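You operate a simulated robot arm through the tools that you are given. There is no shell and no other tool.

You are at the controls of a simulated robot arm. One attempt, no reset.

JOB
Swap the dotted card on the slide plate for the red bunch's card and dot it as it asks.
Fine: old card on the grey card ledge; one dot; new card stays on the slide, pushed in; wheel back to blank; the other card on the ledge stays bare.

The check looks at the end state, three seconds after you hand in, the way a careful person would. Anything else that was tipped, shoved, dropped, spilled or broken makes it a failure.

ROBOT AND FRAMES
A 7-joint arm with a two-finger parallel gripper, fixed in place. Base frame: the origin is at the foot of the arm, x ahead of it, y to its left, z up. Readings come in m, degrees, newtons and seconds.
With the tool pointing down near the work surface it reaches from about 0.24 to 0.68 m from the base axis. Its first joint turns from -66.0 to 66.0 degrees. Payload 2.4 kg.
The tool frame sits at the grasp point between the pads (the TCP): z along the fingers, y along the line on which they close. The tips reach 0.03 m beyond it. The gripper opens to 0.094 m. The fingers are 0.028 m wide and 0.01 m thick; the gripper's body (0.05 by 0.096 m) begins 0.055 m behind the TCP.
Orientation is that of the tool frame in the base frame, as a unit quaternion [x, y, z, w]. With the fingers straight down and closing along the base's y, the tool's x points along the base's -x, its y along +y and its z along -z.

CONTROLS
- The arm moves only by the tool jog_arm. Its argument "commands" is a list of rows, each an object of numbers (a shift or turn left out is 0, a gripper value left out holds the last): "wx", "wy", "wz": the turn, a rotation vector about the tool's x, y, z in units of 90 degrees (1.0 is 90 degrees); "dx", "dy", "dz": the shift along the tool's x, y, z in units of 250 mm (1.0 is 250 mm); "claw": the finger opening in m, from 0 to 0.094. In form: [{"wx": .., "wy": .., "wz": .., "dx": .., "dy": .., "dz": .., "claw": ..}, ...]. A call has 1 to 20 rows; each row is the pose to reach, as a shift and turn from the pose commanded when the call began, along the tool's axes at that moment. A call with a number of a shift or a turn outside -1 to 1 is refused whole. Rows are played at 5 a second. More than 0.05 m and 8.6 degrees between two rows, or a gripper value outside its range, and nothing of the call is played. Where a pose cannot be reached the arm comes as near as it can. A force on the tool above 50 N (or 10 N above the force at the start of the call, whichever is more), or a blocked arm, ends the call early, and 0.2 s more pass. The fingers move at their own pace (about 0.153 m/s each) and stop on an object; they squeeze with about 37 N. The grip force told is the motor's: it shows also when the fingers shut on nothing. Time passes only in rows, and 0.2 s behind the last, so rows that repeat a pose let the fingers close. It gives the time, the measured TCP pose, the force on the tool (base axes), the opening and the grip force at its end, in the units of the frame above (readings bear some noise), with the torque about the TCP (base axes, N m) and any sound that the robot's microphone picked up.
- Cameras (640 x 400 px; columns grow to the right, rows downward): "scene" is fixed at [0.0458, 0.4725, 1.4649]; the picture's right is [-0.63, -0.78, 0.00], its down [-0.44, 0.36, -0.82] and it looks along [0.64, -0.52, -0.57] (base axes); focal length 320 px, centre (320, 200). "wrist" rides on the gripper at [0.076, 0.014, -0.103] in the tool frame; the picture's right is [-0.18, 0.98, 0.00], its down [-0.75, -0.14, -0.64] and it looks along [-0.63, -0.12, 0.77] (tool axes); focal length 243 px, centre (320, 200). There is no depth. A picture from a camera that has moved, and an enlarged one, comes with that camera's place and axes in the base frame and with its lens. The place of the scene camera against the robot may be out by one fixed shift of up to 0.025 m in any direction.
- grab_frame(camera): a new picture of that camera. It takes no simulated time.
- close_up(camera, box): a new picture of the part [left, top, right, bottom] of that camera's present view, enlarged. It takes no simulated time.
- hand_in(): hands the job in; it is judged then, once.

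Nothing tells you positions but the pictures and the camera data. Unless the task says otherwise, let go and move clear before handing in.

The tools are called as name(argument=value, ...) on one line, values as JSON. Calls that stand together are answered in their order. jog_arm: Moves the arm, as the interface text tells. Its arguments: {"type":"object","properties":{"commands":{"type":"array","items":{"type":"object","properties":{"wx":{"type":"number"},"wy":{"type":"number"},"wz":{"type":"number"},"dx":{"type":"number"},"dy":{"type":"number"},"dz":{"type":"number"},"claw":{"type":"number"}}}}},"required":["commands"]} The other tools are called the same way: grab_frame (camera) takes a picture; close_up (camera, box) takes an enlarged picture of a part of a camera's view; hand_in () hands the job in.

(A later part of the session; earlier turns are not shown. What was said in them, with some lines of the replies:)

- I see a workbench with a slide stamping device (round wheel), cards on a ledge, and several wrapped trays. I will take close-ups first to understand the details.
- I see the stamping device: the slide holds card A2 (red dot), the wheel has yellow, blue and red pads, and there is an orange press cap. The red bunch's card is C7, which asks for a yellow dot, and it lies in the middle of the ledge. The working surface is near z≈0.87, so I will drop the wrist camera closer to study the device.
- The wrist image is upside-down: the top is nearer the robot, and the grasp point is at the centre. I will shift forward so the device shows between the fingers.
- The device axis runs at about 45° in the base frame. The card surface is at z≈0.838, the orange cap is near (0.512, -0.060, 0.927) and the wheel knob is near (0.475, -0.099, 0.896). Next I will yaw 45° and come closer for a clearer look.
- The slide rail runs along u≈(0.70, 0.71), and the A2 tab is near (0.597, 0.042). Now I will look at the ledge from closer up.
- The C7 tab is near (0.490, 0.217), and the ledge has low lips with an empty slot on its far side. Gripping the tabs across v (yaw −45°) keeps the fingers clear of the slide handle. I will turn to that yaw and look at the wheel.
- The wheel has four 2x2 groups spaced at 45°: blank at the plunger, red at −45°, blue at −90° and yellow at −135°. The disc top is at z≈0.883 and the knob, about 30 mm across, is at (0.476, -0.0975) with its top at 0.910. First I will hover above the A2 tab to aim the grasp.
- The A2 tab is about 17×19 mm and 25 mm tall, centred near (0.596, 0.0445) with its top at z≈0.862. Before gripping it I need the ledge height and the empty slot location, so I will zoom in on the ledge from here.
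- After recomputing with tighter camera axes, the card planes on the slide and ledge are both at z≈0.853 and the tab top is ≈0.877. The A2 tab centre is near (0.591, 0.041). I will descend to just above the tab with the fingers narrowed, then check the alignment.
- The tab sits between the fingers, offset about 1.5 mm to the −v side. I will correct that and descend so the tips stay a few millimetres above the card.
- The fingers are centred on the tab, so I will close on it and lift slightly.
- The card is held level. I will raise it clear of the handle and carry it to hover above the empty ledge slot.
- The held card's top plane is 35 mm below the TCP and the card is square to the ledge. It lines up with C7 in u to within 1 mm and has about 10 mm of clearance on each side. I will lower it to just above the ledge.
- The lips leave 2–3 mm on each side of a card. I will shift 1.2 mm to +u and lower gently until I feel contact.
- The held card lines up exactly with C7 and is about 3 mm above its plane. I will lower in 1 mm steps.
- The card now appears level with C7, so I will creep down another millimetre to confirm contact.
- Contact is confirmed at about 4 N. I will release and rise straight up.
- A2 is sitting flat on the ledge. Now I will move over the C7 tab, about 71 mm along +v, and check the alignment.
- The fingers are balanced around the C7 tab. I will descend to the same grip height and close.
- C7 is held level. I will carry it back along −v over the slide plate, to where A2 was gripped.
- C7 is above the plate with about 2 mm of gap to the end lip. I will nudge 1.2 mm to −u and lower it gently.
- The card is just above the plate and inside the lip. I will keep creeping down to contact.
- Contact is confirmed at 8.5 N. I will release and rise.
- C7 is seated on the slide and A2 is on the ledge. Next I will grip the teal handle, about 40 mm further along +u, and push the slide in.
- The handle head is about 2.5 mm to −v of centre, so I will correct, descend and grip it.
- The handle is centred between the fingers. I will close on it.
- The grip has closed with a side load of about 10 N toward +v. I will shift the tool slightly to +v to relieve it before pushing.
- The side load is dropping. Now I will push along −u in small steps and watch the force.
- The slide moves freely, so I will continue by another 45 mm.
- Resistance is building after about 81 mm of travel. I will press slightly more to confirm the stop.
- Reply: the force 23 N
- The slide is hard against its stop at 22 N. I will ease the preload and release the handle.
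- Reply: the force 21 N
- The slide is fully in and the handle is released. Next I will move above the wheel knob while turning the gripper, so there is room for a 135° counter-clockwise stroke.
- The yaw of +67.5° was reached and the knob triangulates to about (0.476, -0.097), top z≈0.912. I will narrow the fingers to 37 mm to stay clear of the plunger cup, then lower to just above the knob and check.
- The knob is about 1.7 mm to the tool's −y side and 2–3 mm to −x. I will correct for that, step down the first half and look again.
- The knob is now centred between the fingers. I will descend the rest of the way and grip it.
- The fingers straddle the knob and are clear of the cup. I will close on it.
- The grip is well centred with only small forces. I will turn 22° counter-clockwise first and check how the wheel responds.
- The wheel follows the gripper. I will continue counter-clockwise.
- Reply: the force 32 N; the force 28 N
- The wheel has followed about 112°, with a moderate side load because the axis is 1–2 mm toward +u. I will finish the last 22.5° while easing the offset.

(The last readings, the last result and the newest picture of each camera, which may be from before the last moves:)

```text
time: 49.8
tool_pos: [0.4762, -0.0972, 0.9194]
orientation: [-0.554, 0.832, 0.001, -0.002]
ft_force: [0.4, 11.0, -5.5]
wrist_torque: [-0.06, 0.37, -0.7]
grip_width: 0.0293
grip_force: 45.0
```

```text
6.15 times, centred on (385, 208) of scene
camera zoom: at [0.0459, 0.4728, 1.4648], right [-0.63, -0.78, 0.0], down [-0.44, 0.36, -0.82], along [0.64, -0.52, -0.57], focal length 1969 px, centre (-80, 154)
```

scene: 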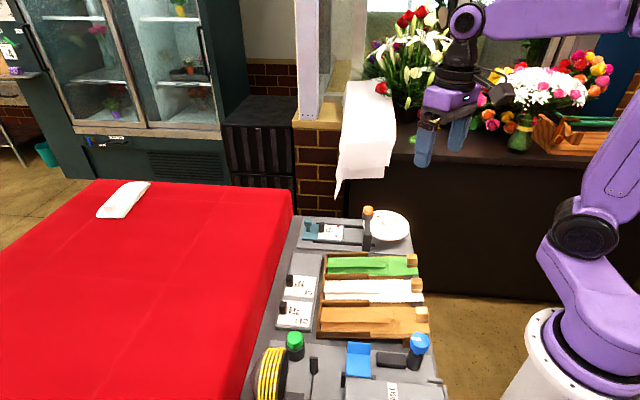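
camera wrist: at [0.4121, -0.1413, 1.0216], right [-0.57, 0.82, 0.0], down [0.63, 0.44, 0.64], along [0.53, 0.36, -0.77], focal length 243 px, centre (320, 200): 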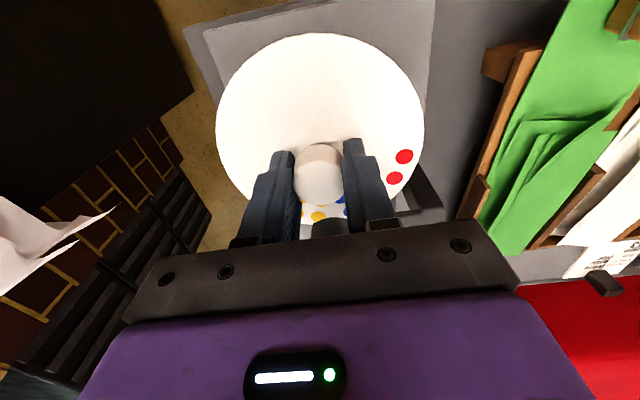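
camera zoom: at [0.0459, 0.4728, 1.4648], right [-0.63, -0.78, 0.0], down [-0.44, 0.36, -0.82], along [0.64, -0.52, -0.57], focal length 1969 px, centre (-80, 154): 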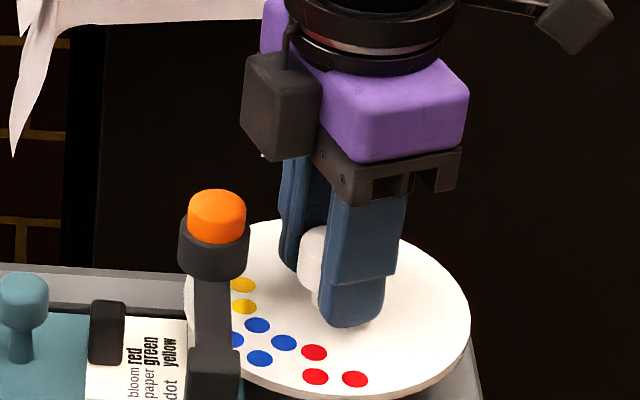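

By the red dots, the wheel has turned about 134.5°, so yellow should be under the plunger. I will let it settle and read the torque before releasing.

jog_arm(commands=[{"claw": 0.0}, {"claw": 0.0}])

close_up(camera="scene", box=[355, 190, 415, 240])

```text
time: 50.4
tool_pos: [0.4758, -0.0986, 0.9192]
orientation: [-0.555, 0.832, 0.001, -0.001]
ft_force: [-5.6, 6.0, 0.2]
wrist_torque: [0.04, 0.21, -0.56]
grip_width: 0.0291
grip_force: 45.3
```

```text
8.00 times, centred on (385, 215) of scene
camera zoom: at [0.0457, 0.4727, 1.4648], right [-0.63, -0.78, 0.0], down [-0.44, 0.36, -0.83], along [0.64, -0.52, -0.56], focal length 2560 px, centre (-200, 80)
```

zoom: 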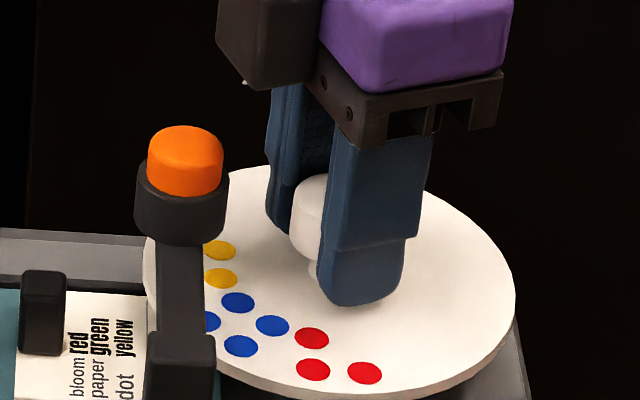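

jog_arm(commands=[{"claw": 0.038}, {"claw": 0.038}])

jog_arm(commands=[{"dz": -0.04}, {"dz": -0.1}, {"dz": -0.18}, {"dz": -0.28}])

grab_frame(camera="wrist")

close_up(camera="wrist", box=[220, 40, 420, 200])

close_up(camera="scene", box=[355, 190, 415, 240])

```text
time: 51.0
tool_pos: [0.4757, -0.0987, 0.9197]
orientation: [-0.556, 0.831, 0.0, 0.0]
ft_force: [-0.1, 0.0, 0.2]
wrist_torque: [-0.01, 0.01, -0.01]
grip_width: 0.0381
grip_force: 0.2
```

```text
time: 52.0
tool_pos: [0.4755, -0.0964, 0.9899]
orientation: [-0.556, 0.831, 0.0, 0.0]
ft_force: [-0.8, 0.5, 0.0]
wrist_torque: [-0.01, 0.04, -0.01]
grip_width: 0.0381
grip_force: 0.0
```

```text
taken
camera wrist: at [0.4334, -0.1611, 1.0919], right [-0.84, 0.55, 0.0], down [0.42, 0.64, 0.64], along [0.35, 0.54, -0.77], focal length 243 px, centre (320, 200)
```

wrist: 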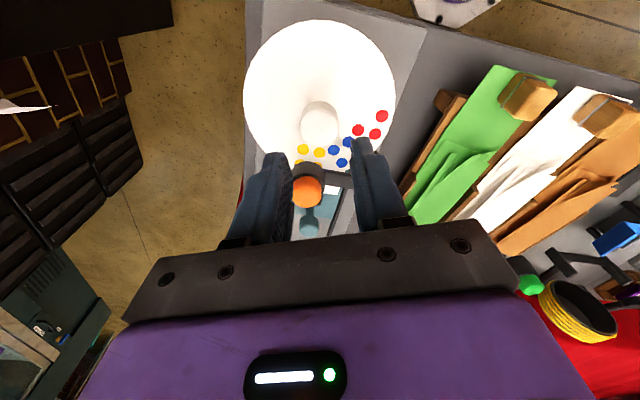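

```text
2.50 times, centred on (320, 120) of wrist
camera zoom: at [0.4334, -0.1611, 1.0919], right [-0.84, 0.55, 0.0], down [0.42, 0.64, 0.64], along [0.35, 0.54, -0.77], focal length 606 px, centre (320, 400)
```

zoom: 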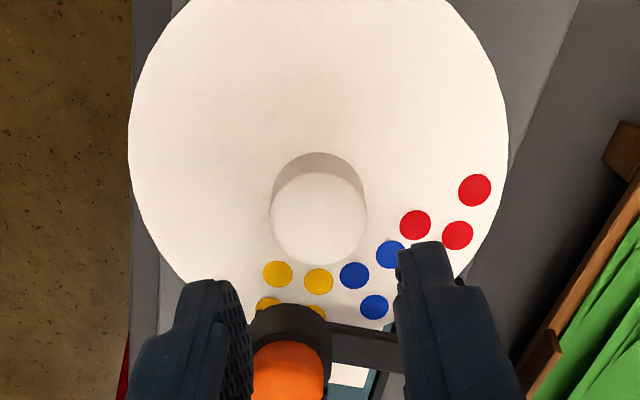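

```text
8.00 times, centred on (385, 215) of scene
camera zoom: at [0.0458, 0.4725, 1.4649], right [-0.63, -0.78, 0.0], down [-0.44, 0.36, -0.82], along [0.64, -0.52, -0.57], focal length 2560 px, centre (-200, 80)
```

zoom: 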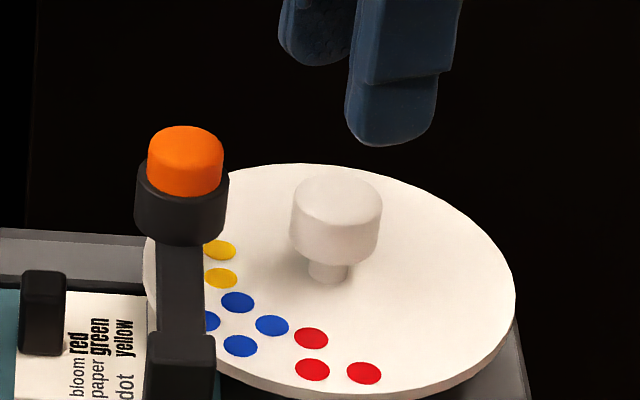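

Yellow is now centred under the plunger, to within about 2°. I will close the fingers and hover over the orange cap to press it once.

jog_arm(commands=[{"dx": -0.096, "dy": -0.041, "claw": 0.0}, {"dx": -0.192, "dy": -0.083, "claw": 0.0}, {"dx": -0.192, "dy": -0.083, "claw": 0.0}])

grab_frame(camera="wrist")

close_up(camera="wrist", box=[240, 70, 400, 200])

close_up(camera="scene", box=[335, 180, 405, 240])

```text
time: 52.8
tool_pos: [0.5158, -0.0607, 0.9907]
orientation: [-0.555, 0.832, 0.0, -0.001]
ft_force: [0.3, -0.9, -0.7]
wrist_torque: [-0.02, -0.02, 0.01]
grip_width: 0.0
grip_force: 33.0
```

```text
taken
camera wrist: at [0.4715, -0.1247, 1.0921], right [-0.84, 0.55, 0.0], down [0.42, 0.64, 0.64], along [0.35, 0.54, -0.77], focal length 243 px, centre (320, 200)
```

wrist: 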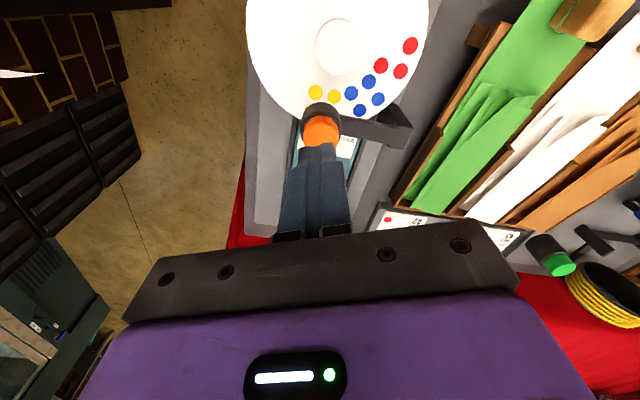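

```text
3.08 times, centred on (320, 135) of wrist
camera zoom: at [0.4715, -0.1247, 1.0921], right [-0.84, 0.55, 0.0], down [0.42, 0.64, 0.64], along [0.35, 0.54, -0.77], focal length 746 px, centre (320, 400)
```

zoom: 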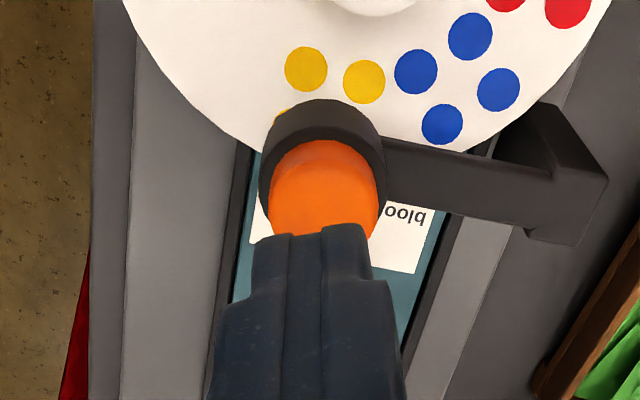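

```text
6.67 times, centred on (370, 210) of scene
camera zoom: at [0.0458, 0.4725, 1.4649], right [-0.63, -0.78, 0.0], down [-0.44, 0.36, -0.82], along [0.64, -0.52, -0.57], focal length 2133 px, centre (-13, 133)
```

zoom: 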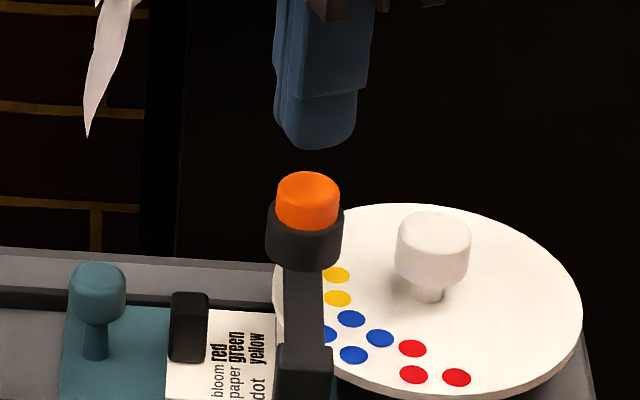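

The closed fingertips are right over the orange cap. I will descend close to contact, then press gently.

jog_arm(commands=[{"dz": 0.05, "claw": 0.0}, {"dz": 0.1, "claw": 0.0}, {"dz": 0.12, "claw": 0.0}])

close_up(camera="scene", box=[335, 180, 405, 240])

close_up(camera="wrist", box=[240, 70, 400, 200])

```text
time: 53.6
tool_pos: [0.5133, -0.0611, 0.9591]
orientation: [-0.555, 0.832, 0.001, 0.0]
ft_force: [0.0, 2.0, 4.8]
wrist_torque: [0.04, 0.03, -0.02]
grip_width: 0.0002
grip_force: 32.9
```

```text
6.67 times, centred on (370, 210) of scene
camera zoom: at [0.0457, 0.4726, 1.4648], right [-0.63, -0.78, 0.0], down [-0.44, 0.36, -0.82], along [0.64, -0.52, -0.57], focal length 2133 px, centre (-13, 133)
```

zoom: 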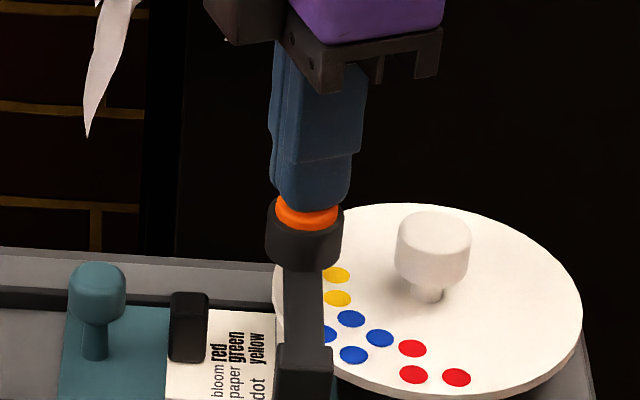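

```text
3.08 times, centred on (320, 135) of wrist
camera zoom: at [0.4709, -0.1252, 1.0615], right [-0.84, 0.55, 0.0], down [0.42, 0.64, 0.64], along [0.35, 0.54, -0.77], focal length 746 px, centre (320, 400)
```

zoom: 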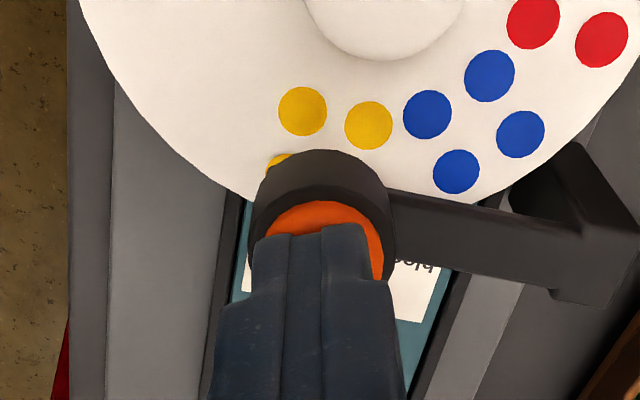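

The cap is already partly pressed at 5 N. I will keep pressing straight down in small steps and listen for the strike.

jog_arm(commands=[{"dz": 0.006, "claw": 0.0}, {"dz": 0.012, "claw": 0.0}])

```text
time: 54.2
tool_pos: [0.5133, -0.0611, 0.9564]
orientation: [-0.555, 0.832, 0.0, 0.0]
ft_force: [-1.7, 1.2, 4.9]
wrist_torque: [0.1, 0.04, 0.03]
grip_width: 0.0
grip_force: 33.1
heard: click
```

I heard a click, so the strike has happened. I will lift straight off without pressing again.

jog_arm(commands=[{"dz": -0.05, "claw": 0.0}, {"dz": -0.12, "claw": 0.0}, {"dz": -0.2, "claw": 0.0}])

close_up(camera="wrist", box=[240, 40, 400, 200])

close_up(camera="scene", box=[335, 180, 405, 240])

```text
time: 55.0
tool_pos: [0.5146, -0.0619, 1.0057]
orientation: [-0.556, 0.831, 0.0, 0.0]
ft_force: [0.9, 0.6, 1.3]
wrist_torque: [-0.02, -0.02, 0.0]
grip_width: 0.0002
grip_force: 32.9
```

```text
2.50 times, centred on (320, 120) of wrist
camera zoom: at [0.4709, -0.1266, 1.109], right [-0.84, 0.55, 0.0], down [0.42, 0.64, 0.64], along [0.35, 0.54, -0.77], focal length 606 px, centre (320, 400)
```

zoom: 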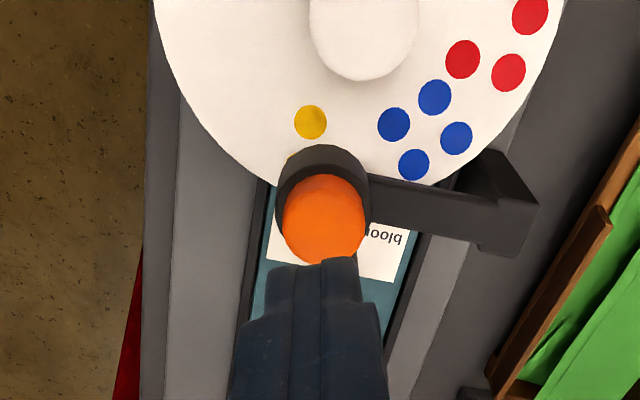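

```text
6.67 times, centred on (370, 210) of scene
camera zoom: at [0.0458, 0.4725, 1.4649], right [-0.63, -0.78, 0.0], down [-0.44, 0.36, -0.82], along [0.64, -0.52, -0.57], focal length 2133 px, centre (-13, 133)
```

zoom: 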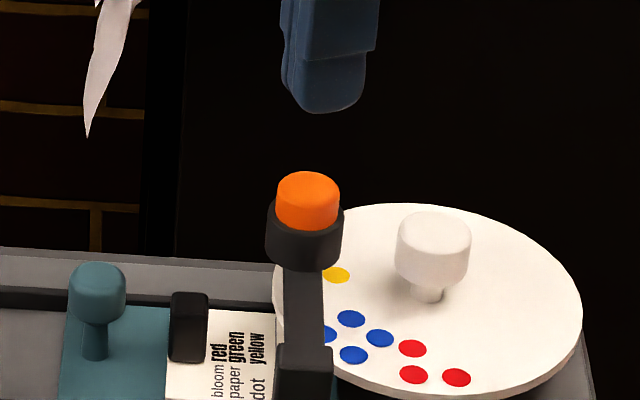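

A yellow dot has left the wheel, with 3 remaining, so it has been transferred. Now I will return to the knob and turn the wheel back 135° clockwise to blank.

jog_arm(commands=[{"dx": 0.094, "dy": 0.04, "claw": 0.038}, {"dx": 0.188, "dy": 0.081, "claw": 0.038}, {"dx": 0.188, "dy": 0.081, "dz": 0.12, "claw": 0.038}, {"dx": 0.188, "dy": 0.081, "dz": 0.24, "claw": 0.038}])

close_up(camera="wrist", box=[240, 70, 400, 200])

close_up(camera="scene", box=[350, 175, 420, 240])

```text
time: 56.0
tool_pos: [0.4785, -0.0962, 0.9447]
orientation: [-0.556, 0.831, 0.0, 0.0]
ft_force: [0.2, 0.0, 0.1]
wrist_torque: [-0.02, -0.01, 0.0]
grip_width: 0.0381
grip_force: 0.0
```

```text
3.08 times, centred on (320, 135) of wrist
camera zoom: at [0.4354, -0.1605, 1.0472], right [-0.84, 0.55, 0.0], down [0.42, 0.64, 0.64], along [0.35, 0.54, -0.77], focal length 746 px, centre (320, 400)
```

zoom: 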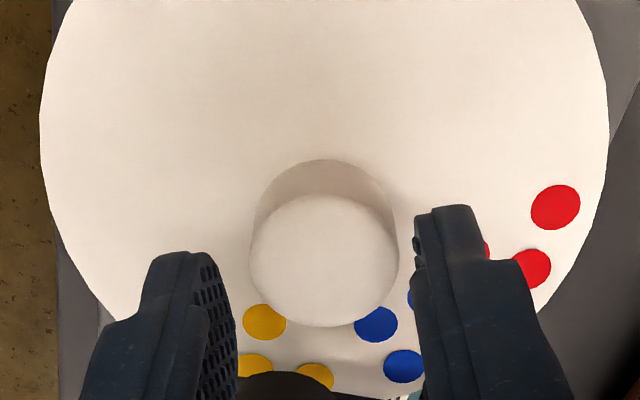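

```text
6.15 times, centred on (385, 208) of scene
camera zoom: at [0.0458, 0.4725, 1.4649], right [-0.63, -0.78, 0.0], down [-0.44, 0.36, -0.82], along [0.64, -0.52, -0.57], focal length 1969 px, centre (-80, 154)
```

zoom: 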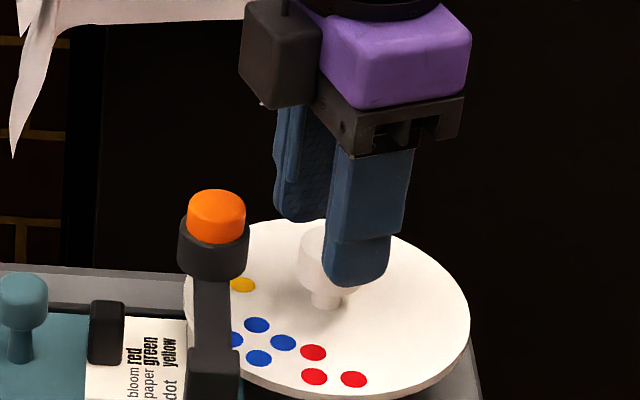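

The knob is within 1 mm of centre. After a small correction I will descend and grip.

jog_arm(commands=[{"dx": 0.003, "dy": 0.004, "dz": 0.03}, {"dx": 0.003, "dy": 0.004, "dz": 0.07}, {"dx": 0.003, "dy": 0.004, "dz": 0.104}])

jog_arm(commands=[{"claw": 0.0}, {"claw": 0.0}, {"claw": 0.0}])

```text
time: 56.8
tool_pos: [0.4769, -0.0984, 0.9196]
orientation: [-0.555, 0.832, 0.0, 0.0]
ft_force: [-0.9, 0.7, -0.4]
wrist_torque: [-0.02, -0.03, 0.0]
grip_width: 0.0377
grip_force: 0.0
```

```text
time: 57.6
tool_pos: [0.4766, -0.0974, 0.9203]
orientation: [-0.556, 0.831, 0.001, 0.0]
ft_force: [-6.2, 2.1, 0.3]
wrist_torque: [0.04, 0.06, -0.1]
grip_width: 0.0295
grip_force: 44.5
```

The grip is good, so I will rotate clockwise in 45° portions.

jog_arm(commands=[{"wz": 0.083, "dy": 0.002, "claw": 0.0}, {"wz": 0.167, "dy": 0.002, "claw": 0.0}, {"wz": 0.25, "dy": 0.002, "claw": 0.0}, {"wz": 0.333, "dy": 0.002, "claw": 0.0}, {"wz": 0.417, "dy": 0.002, "claw": 0.0}, {"wz": 0.5, "dy": 0.002, "claw": 0.0}])

jog_arm(commands=[{"wz": 0.083, "claw": 0.0}, {"wz": 0.167, "claw": 0.0}, {"wz": 0.25, "claw": 0.0}, {"wz": 0.333, "claw": 0.0}, {"wz": 0.417, "claw": 0.0}, {"wz": 0.5, "claw": 0.0}])

close_up(camera="scene", box=[350, 175, 420, 240])

```text
time: 59.0
tool_pos: [0.4761, -0.0985, 0.9188]
orientation: [-0.193, 0.981, 0.0, 0.001]
ft_force: [7.7, -4.3, -25.7]
wrist_torque: [-0.2, 0.43, 0.03]
grip_width: 0.0293
grip_force: 45.4
```

```text
time: 60.4
tool_pos: [0.4767, -0.0983, 0.9197]
orientation: [0.198, 0.98, 0.0, 0.001]
ft_force: [6.3, -20.7, -23.6]
wrist_torque: [-0.58, -0.43, 0.02]
grip_width: 0.0293
grip_force: 44.7
```

```text
6.15 times, centred on (385, 208) of scene
camera zoom: at [0.0463, 0.4719, 1.4651], right [-0.63, -0.78, 0.0], down [-0.44, 0.36, -0.82], along [0.64, -0.52, -0.57], focal length 1969 px, centre (-80, 154)
```

zoom: 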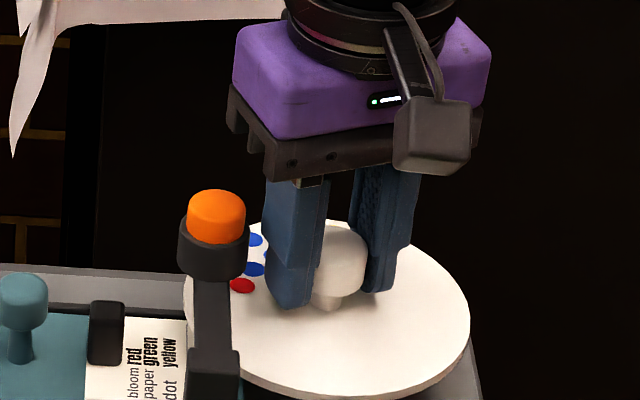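

There is 45° left, and I will ease the side load a little while finishing.

jog_arm(commands=[{"wz": 0.083, "dx": -0.002, "dy": -0.002, "claw": 0.0}, {"wz": 0.167, "dx": -0.003, "dy": -0.003, "claw": 0.0}, {"wz": 0.25, "dx": -0.003, "dy": -0.003, "claw": 0.0}, {"wz": 0.333, "dx": -0.003, "dy": -0.003, "claw": 0.0}, {"wz": 0.417, "dx": -0.003, "dy": -0.003, "claw": 0.0}, {"wz": 0.5, "dx": -0.003, "dy": -0.003, "claw": 0.0}])

jog_arm(commands=[{"claw": 0.0}, {"claw": 0.0}])

close_up(camera="scene", box=[350, 175, 420, 240])

close_up(camera="wrist", box=[180, 20, 460, 230])

```text
time: 61.8
tool_pos: [0.4761, -0.099, 0.9209]
orientation: [0.556, 0.831, 0.001, 0.0]
ft_force: [-2.9, -17.6, 2.8]
wrist_torque: [-0.35, 0.06, 0.03]
grip_width: 0.0294
grip_force: 44.8
```

```text
time: 62.4
tool_pos: [0.4752, -0.0992, 0.9206]
orientation: [0.556, 0.831, 0.0, 0.0]
ft_force: [-4.3, -18.1, 7.2]
wrist_torque: [0.02, 0.28, -0.02]
grip_width: 0.0293
grip_force: 44.6
```

```text
6.15 times, centred on (385, 208) of scene
camera zoom: at [0.0456, 0.472, 1.465], right [-0.63, -0.78, 0.0], down [-0.44, 0.36, -0.82], along [0.64, -0.52, -0.57], focal length 1969 px, centre (-80, 154)
```

zoom: 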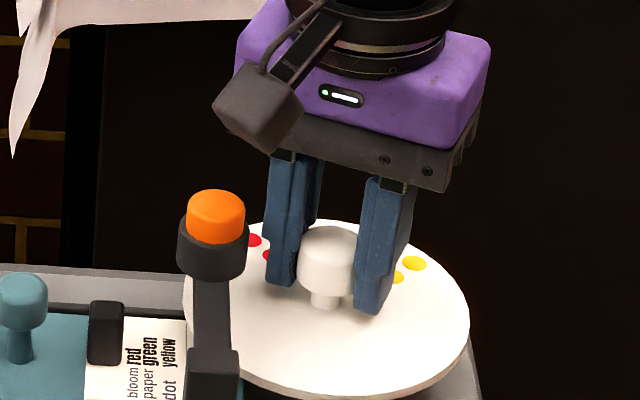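

```text
1.90 times, centred on (320, 125) of wrist
camera zoom: at [0.4598, -0.0224, 1.0225], right [0.98, 0.2, 0.0], down [0.16, -0.75, 0.64], along [0.13, -0.63, -0.77], focal length 462 px, centre (320, 343)
```

zoom: 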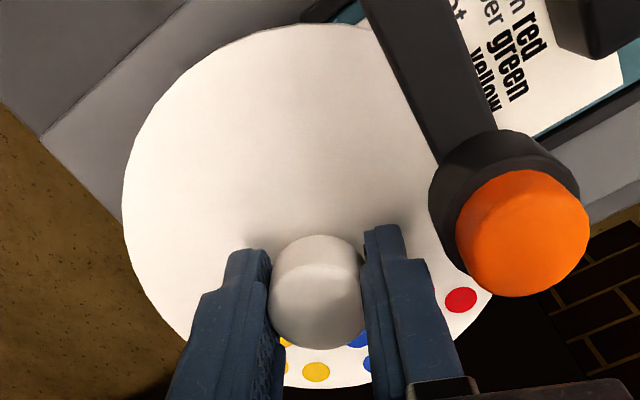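

The dots are back in their original places. I will release the knob, rise and verify.

jog_arm(commands=[{"claw": 0.037}, {"claw": 0.037}])

jog_arm(commands=[{"dz": -0.04}, {"dz": -0.1}, {"dz": -0.18}, {"dz": -0.28}])

close_up(camera="wrist", box=[220, 40, 420, 200])

close_up(camera="scene", box=[310, 185, 430, 260])

grab_frame(camera="scene")

```text
time: 63.0
tool_pos: [0.4773, -0.0962, 0.9212]
orientation: [0.554, 0.832, 0.0, 0.0]
ft_force: [-0.1, -0.7, -0.3]
wrist_torque: [0.01, 0.01, 0.02]
grip_width: 0.0364
grip_force: 0.0
```

```text
time: 64.0
tool_pos: [0.4777, -0.0973, 0.991]
orientation: [0.556, 0.831, 0.001, 0.001]
ft_force: [-0.1, -0.1, 0.3]
wrist_torque: [-0.03, -0.01, -0.01]
grip_width: 0.0371
grip_force: 0.0
```

```text
2.50 times, centred on (320, 120) of wrist
camera zoom: at [0.4608, -0.0216, 1.0924], right [0.98, 0.21, 0.0], down [0.16, -0.75, 0.64], along [0.13, -0.63, -0.77], focal length 606 px, centre (320, 400)
```

zoom: 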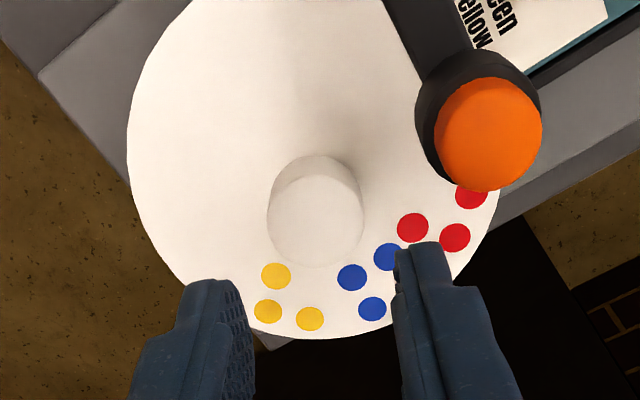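

```text
5.33 times, centred on (370, 222) of scene
camera zoom: at [0.0458, 0.4725, 1.4649], right [-0.63, -0.78, 0.0], down [-0.44, 0.36, -0.82], along [0.64, -0.52, -0.57], focal length 1706 px, centre (53, 80)
```

zoom: 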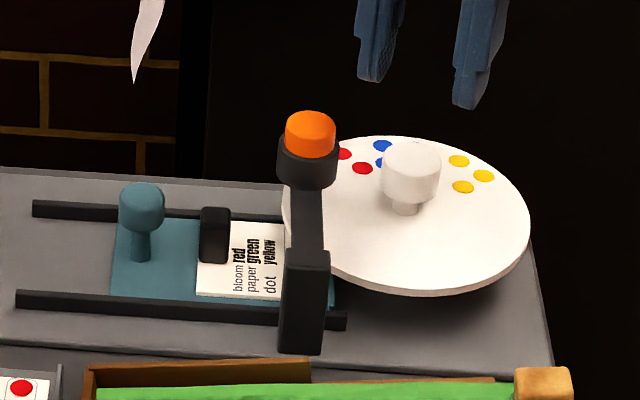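

```text
taken
```

scene: 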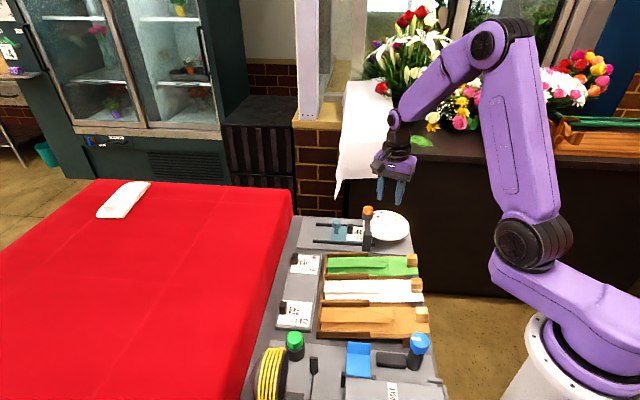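

The wheel is back at its original blank position. I will move clear toward the open end of the slide and angle the wrist camera under the press arm to confirm the dot on the card.

jog_arm(commands=[{"wz": -0.05, "dx": 0.067, "dy": 0.16, "claw": 0.0}, {"wz": -0.1, "dx": 0.134, "dy": 0.32, "claw": 0.0}, {"wz": -0.15, "dx": 0.202, "dy": 0.479, "claw": 0.0}, {"wz": -0.2, "dx": 0.269, "dy": 0.638, "claw": 0.0}, {"wz": -0.25, "dx": 0.336, "dy": 0.798, "claw": 0.0}, {"wz": -0.25, "dx": 0.336, "dy": 0.798, "dz": 0.16, "claw": 0.0}])

grab_frame(camera="wrist")

close_up(camera="wrist", box=[60, 90, 220, 220])

```text
time: 65.4
tool_pos: [0.6286, 0.0526, 0.9475]
orientation: [0.381, 0.924, 0.0, 0.0]
ft_force: [-0.5, 0.2, -0.2]
wrist_torque: [0.0, -0.02, -0.03]
grip_width: 0.0
grip_force: 32.9
```

```text
taken
camera wrist: at [0.5841, 0.1185, 1.0509], right [0.82, 0.57, 0.0], down [0.43, -0.63, 0.64], along [0.36, -0.53, -0.77], focal length 243 px, centre (320, 200)
```

wrist: 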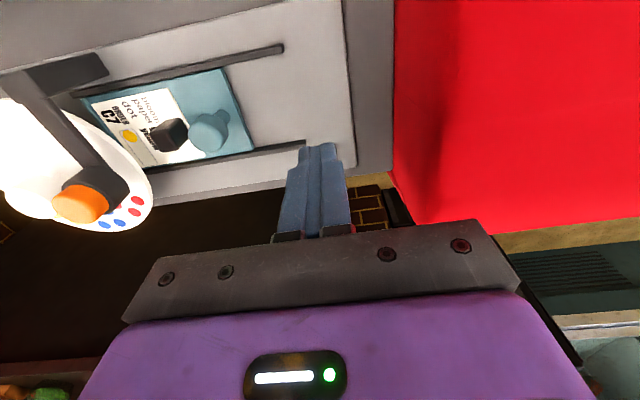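

```text
3.08 times, centred on (140, 155) of wrist
camera zoom: at [0.5841, 0.1185, 1.0509], right [0.82, 0.57, 0.0], down [0.43, -0.63, 0.64], along [0.36, -0.53, -0.77], focal length 746 px, centre (874, 338)
```

zoom: 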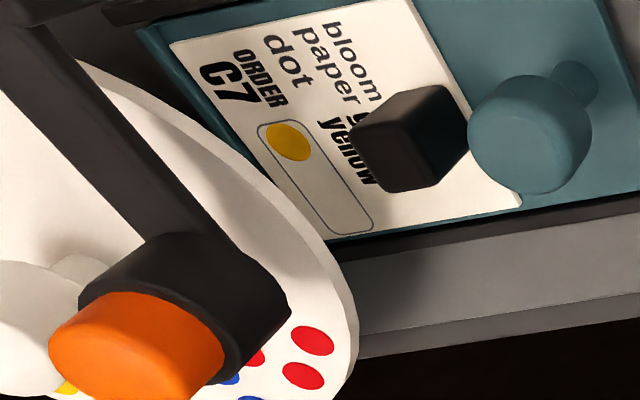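

The yellow dot is clearly inside the C7 card's window, and the slide is in. I will rise clear, open the gripper and make a final check of the whole bench.

jog_arm(commands=[{"dz": -0.15, "claw": 0.05}, {"dz": -0.32, "dx": 0.05, "claw": 0.05}, {"dz": -0.5, "dx": 0.15, "claw": 0.05}, {"dz": -0.64, "dx": 0.25, "dy": -0.1, "claw": 0.05}, {"dz": -0.7, "dx": 0.35, "dy": -0.25, "claw": 0.05}])

grab_frame(camera="scene")

close_up(camera="scene", box=[270, 200, 430, 340])

grab_frame(camera="wrist")

```text
refused: row 3 steps farther than a row can; nothing moved
```

```text
taken
```

scene: 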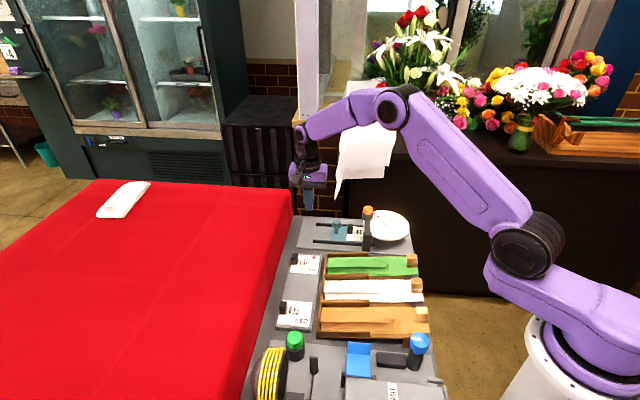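

```text
2.86 times, centred on (350, 270) of scene
camera zoom: at [0.0458, 0.4725, 1.4649], right [-0.63, -0.78, 0.0], down [-0.44, 0.36, -0.82], along [0.64, -0.52, -0.57], focal length 914 px, centre (234, 0)
```

zoom: 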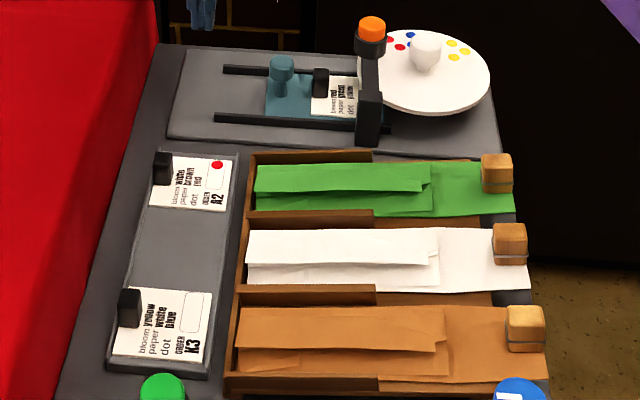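

```text
taken
camera wrist: at [0.5841, 0.1185, 1.0509], right [0.82, 0.57, 0.0], down [0.43, -0.63, 0.64], along [0.36, -0.53, -0.77], focal length 243 px, centre (320, 200)
```

wrist: 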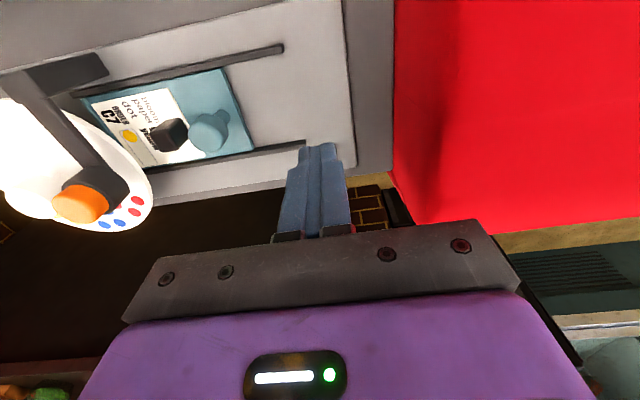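

The bench looks right: A2 and the bare K3 are on the ledge, and C7 is on the pushed-in slide. The move was refused because its steps were too long, so I will rise with smaller ones.

jog_arm(commands=[{"dz": -0.13, "claw": 0.05}, {"dz": -0.27, "claw": 0.05}, {"dz": -0.41, "claw": 0.05}, {"dz": -0.55, "claw": 0.05}, {"dz": -0.6, "claw": 0.05}])

grab_frame(camera="wrist")

close_up(camera="scene", box=[290, 195, 420, 275])

```text
time: 66.6
tool_pos: [0.6289, 0.056, 1.099]
orientation: [0.383, 0.924, 0.0, 0.0]
ft_force: [0.4, -1.0, 0.3]
wrist_torque: [0.0, 0.01, 0.03]
grip_width: 0.0499
grip_force: 0.1
```

```text
taken
camera wrist: at [0.5842, 0.1208, 1.2015], right [0.83, 0.56, 0.0], down [0.43, -0.63, 0.64], along [0.36, -0.53, -0.77], focal length 243 px, centre (320, 200)
```

wrist: 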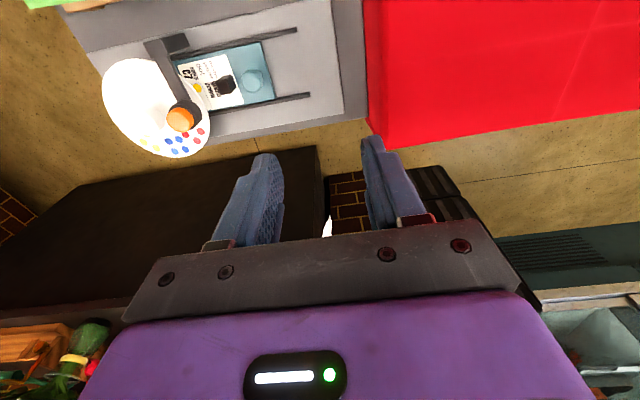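

```text
4.92 times, centred on (355, 235) of scene
camera zoom: at [0.0458, 0.4725, 1.4649], right [-0.63, -0.78, 0.0], down [-0.44, 0.36, -0.82], along [0.64, -0.52, -0.57], focal length 1575 px, centre (148, 28)
```

zoom: 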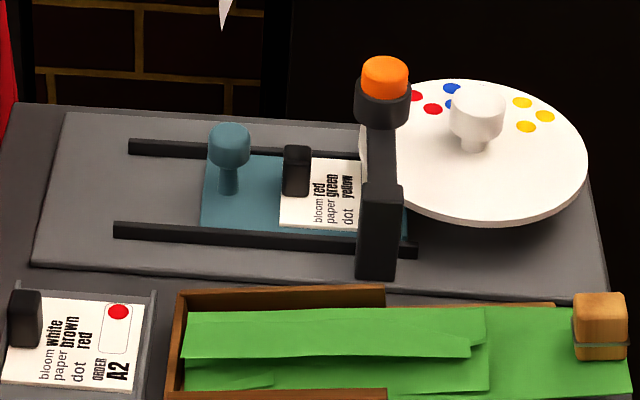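

Everything checks out:
- **Old card:** A2 lies flat on the grey ledge.
- **Other card:** K3 is bare and was not moved.
- **New card:** C7 is on the pushed-in slide with a single yellow dot.
- **Wheel:** its dots are back at their starting positions, with blank under the plunger.

The gripper is open and clear, so I am handing in.

hand_in()

```text
The job is handed in.
```

I swapped the cards and handed the job in. The result of the check hasn't come back.

- **Old card:** A2, the one with the red dot, lies flat in the empty slot on the grey ledge.
- **New card:** C7, the red bunch's card, is on the slide plate, which is pushed in against its stop.
- **Dot:** I pressed the plunger once and heard one click. C7 has one yellow dot, as it asks, and the wheel has one yellow dot fewer.
- **Wheel:** I turned it back 135° to its starting position, so blank is under the plunger again.
- **Other card:** K3 is still bare on the ledge and wasn't moved.

Nothing else looked tipped or shifted in the last pictures, and the open gripper was well clear of the bench.
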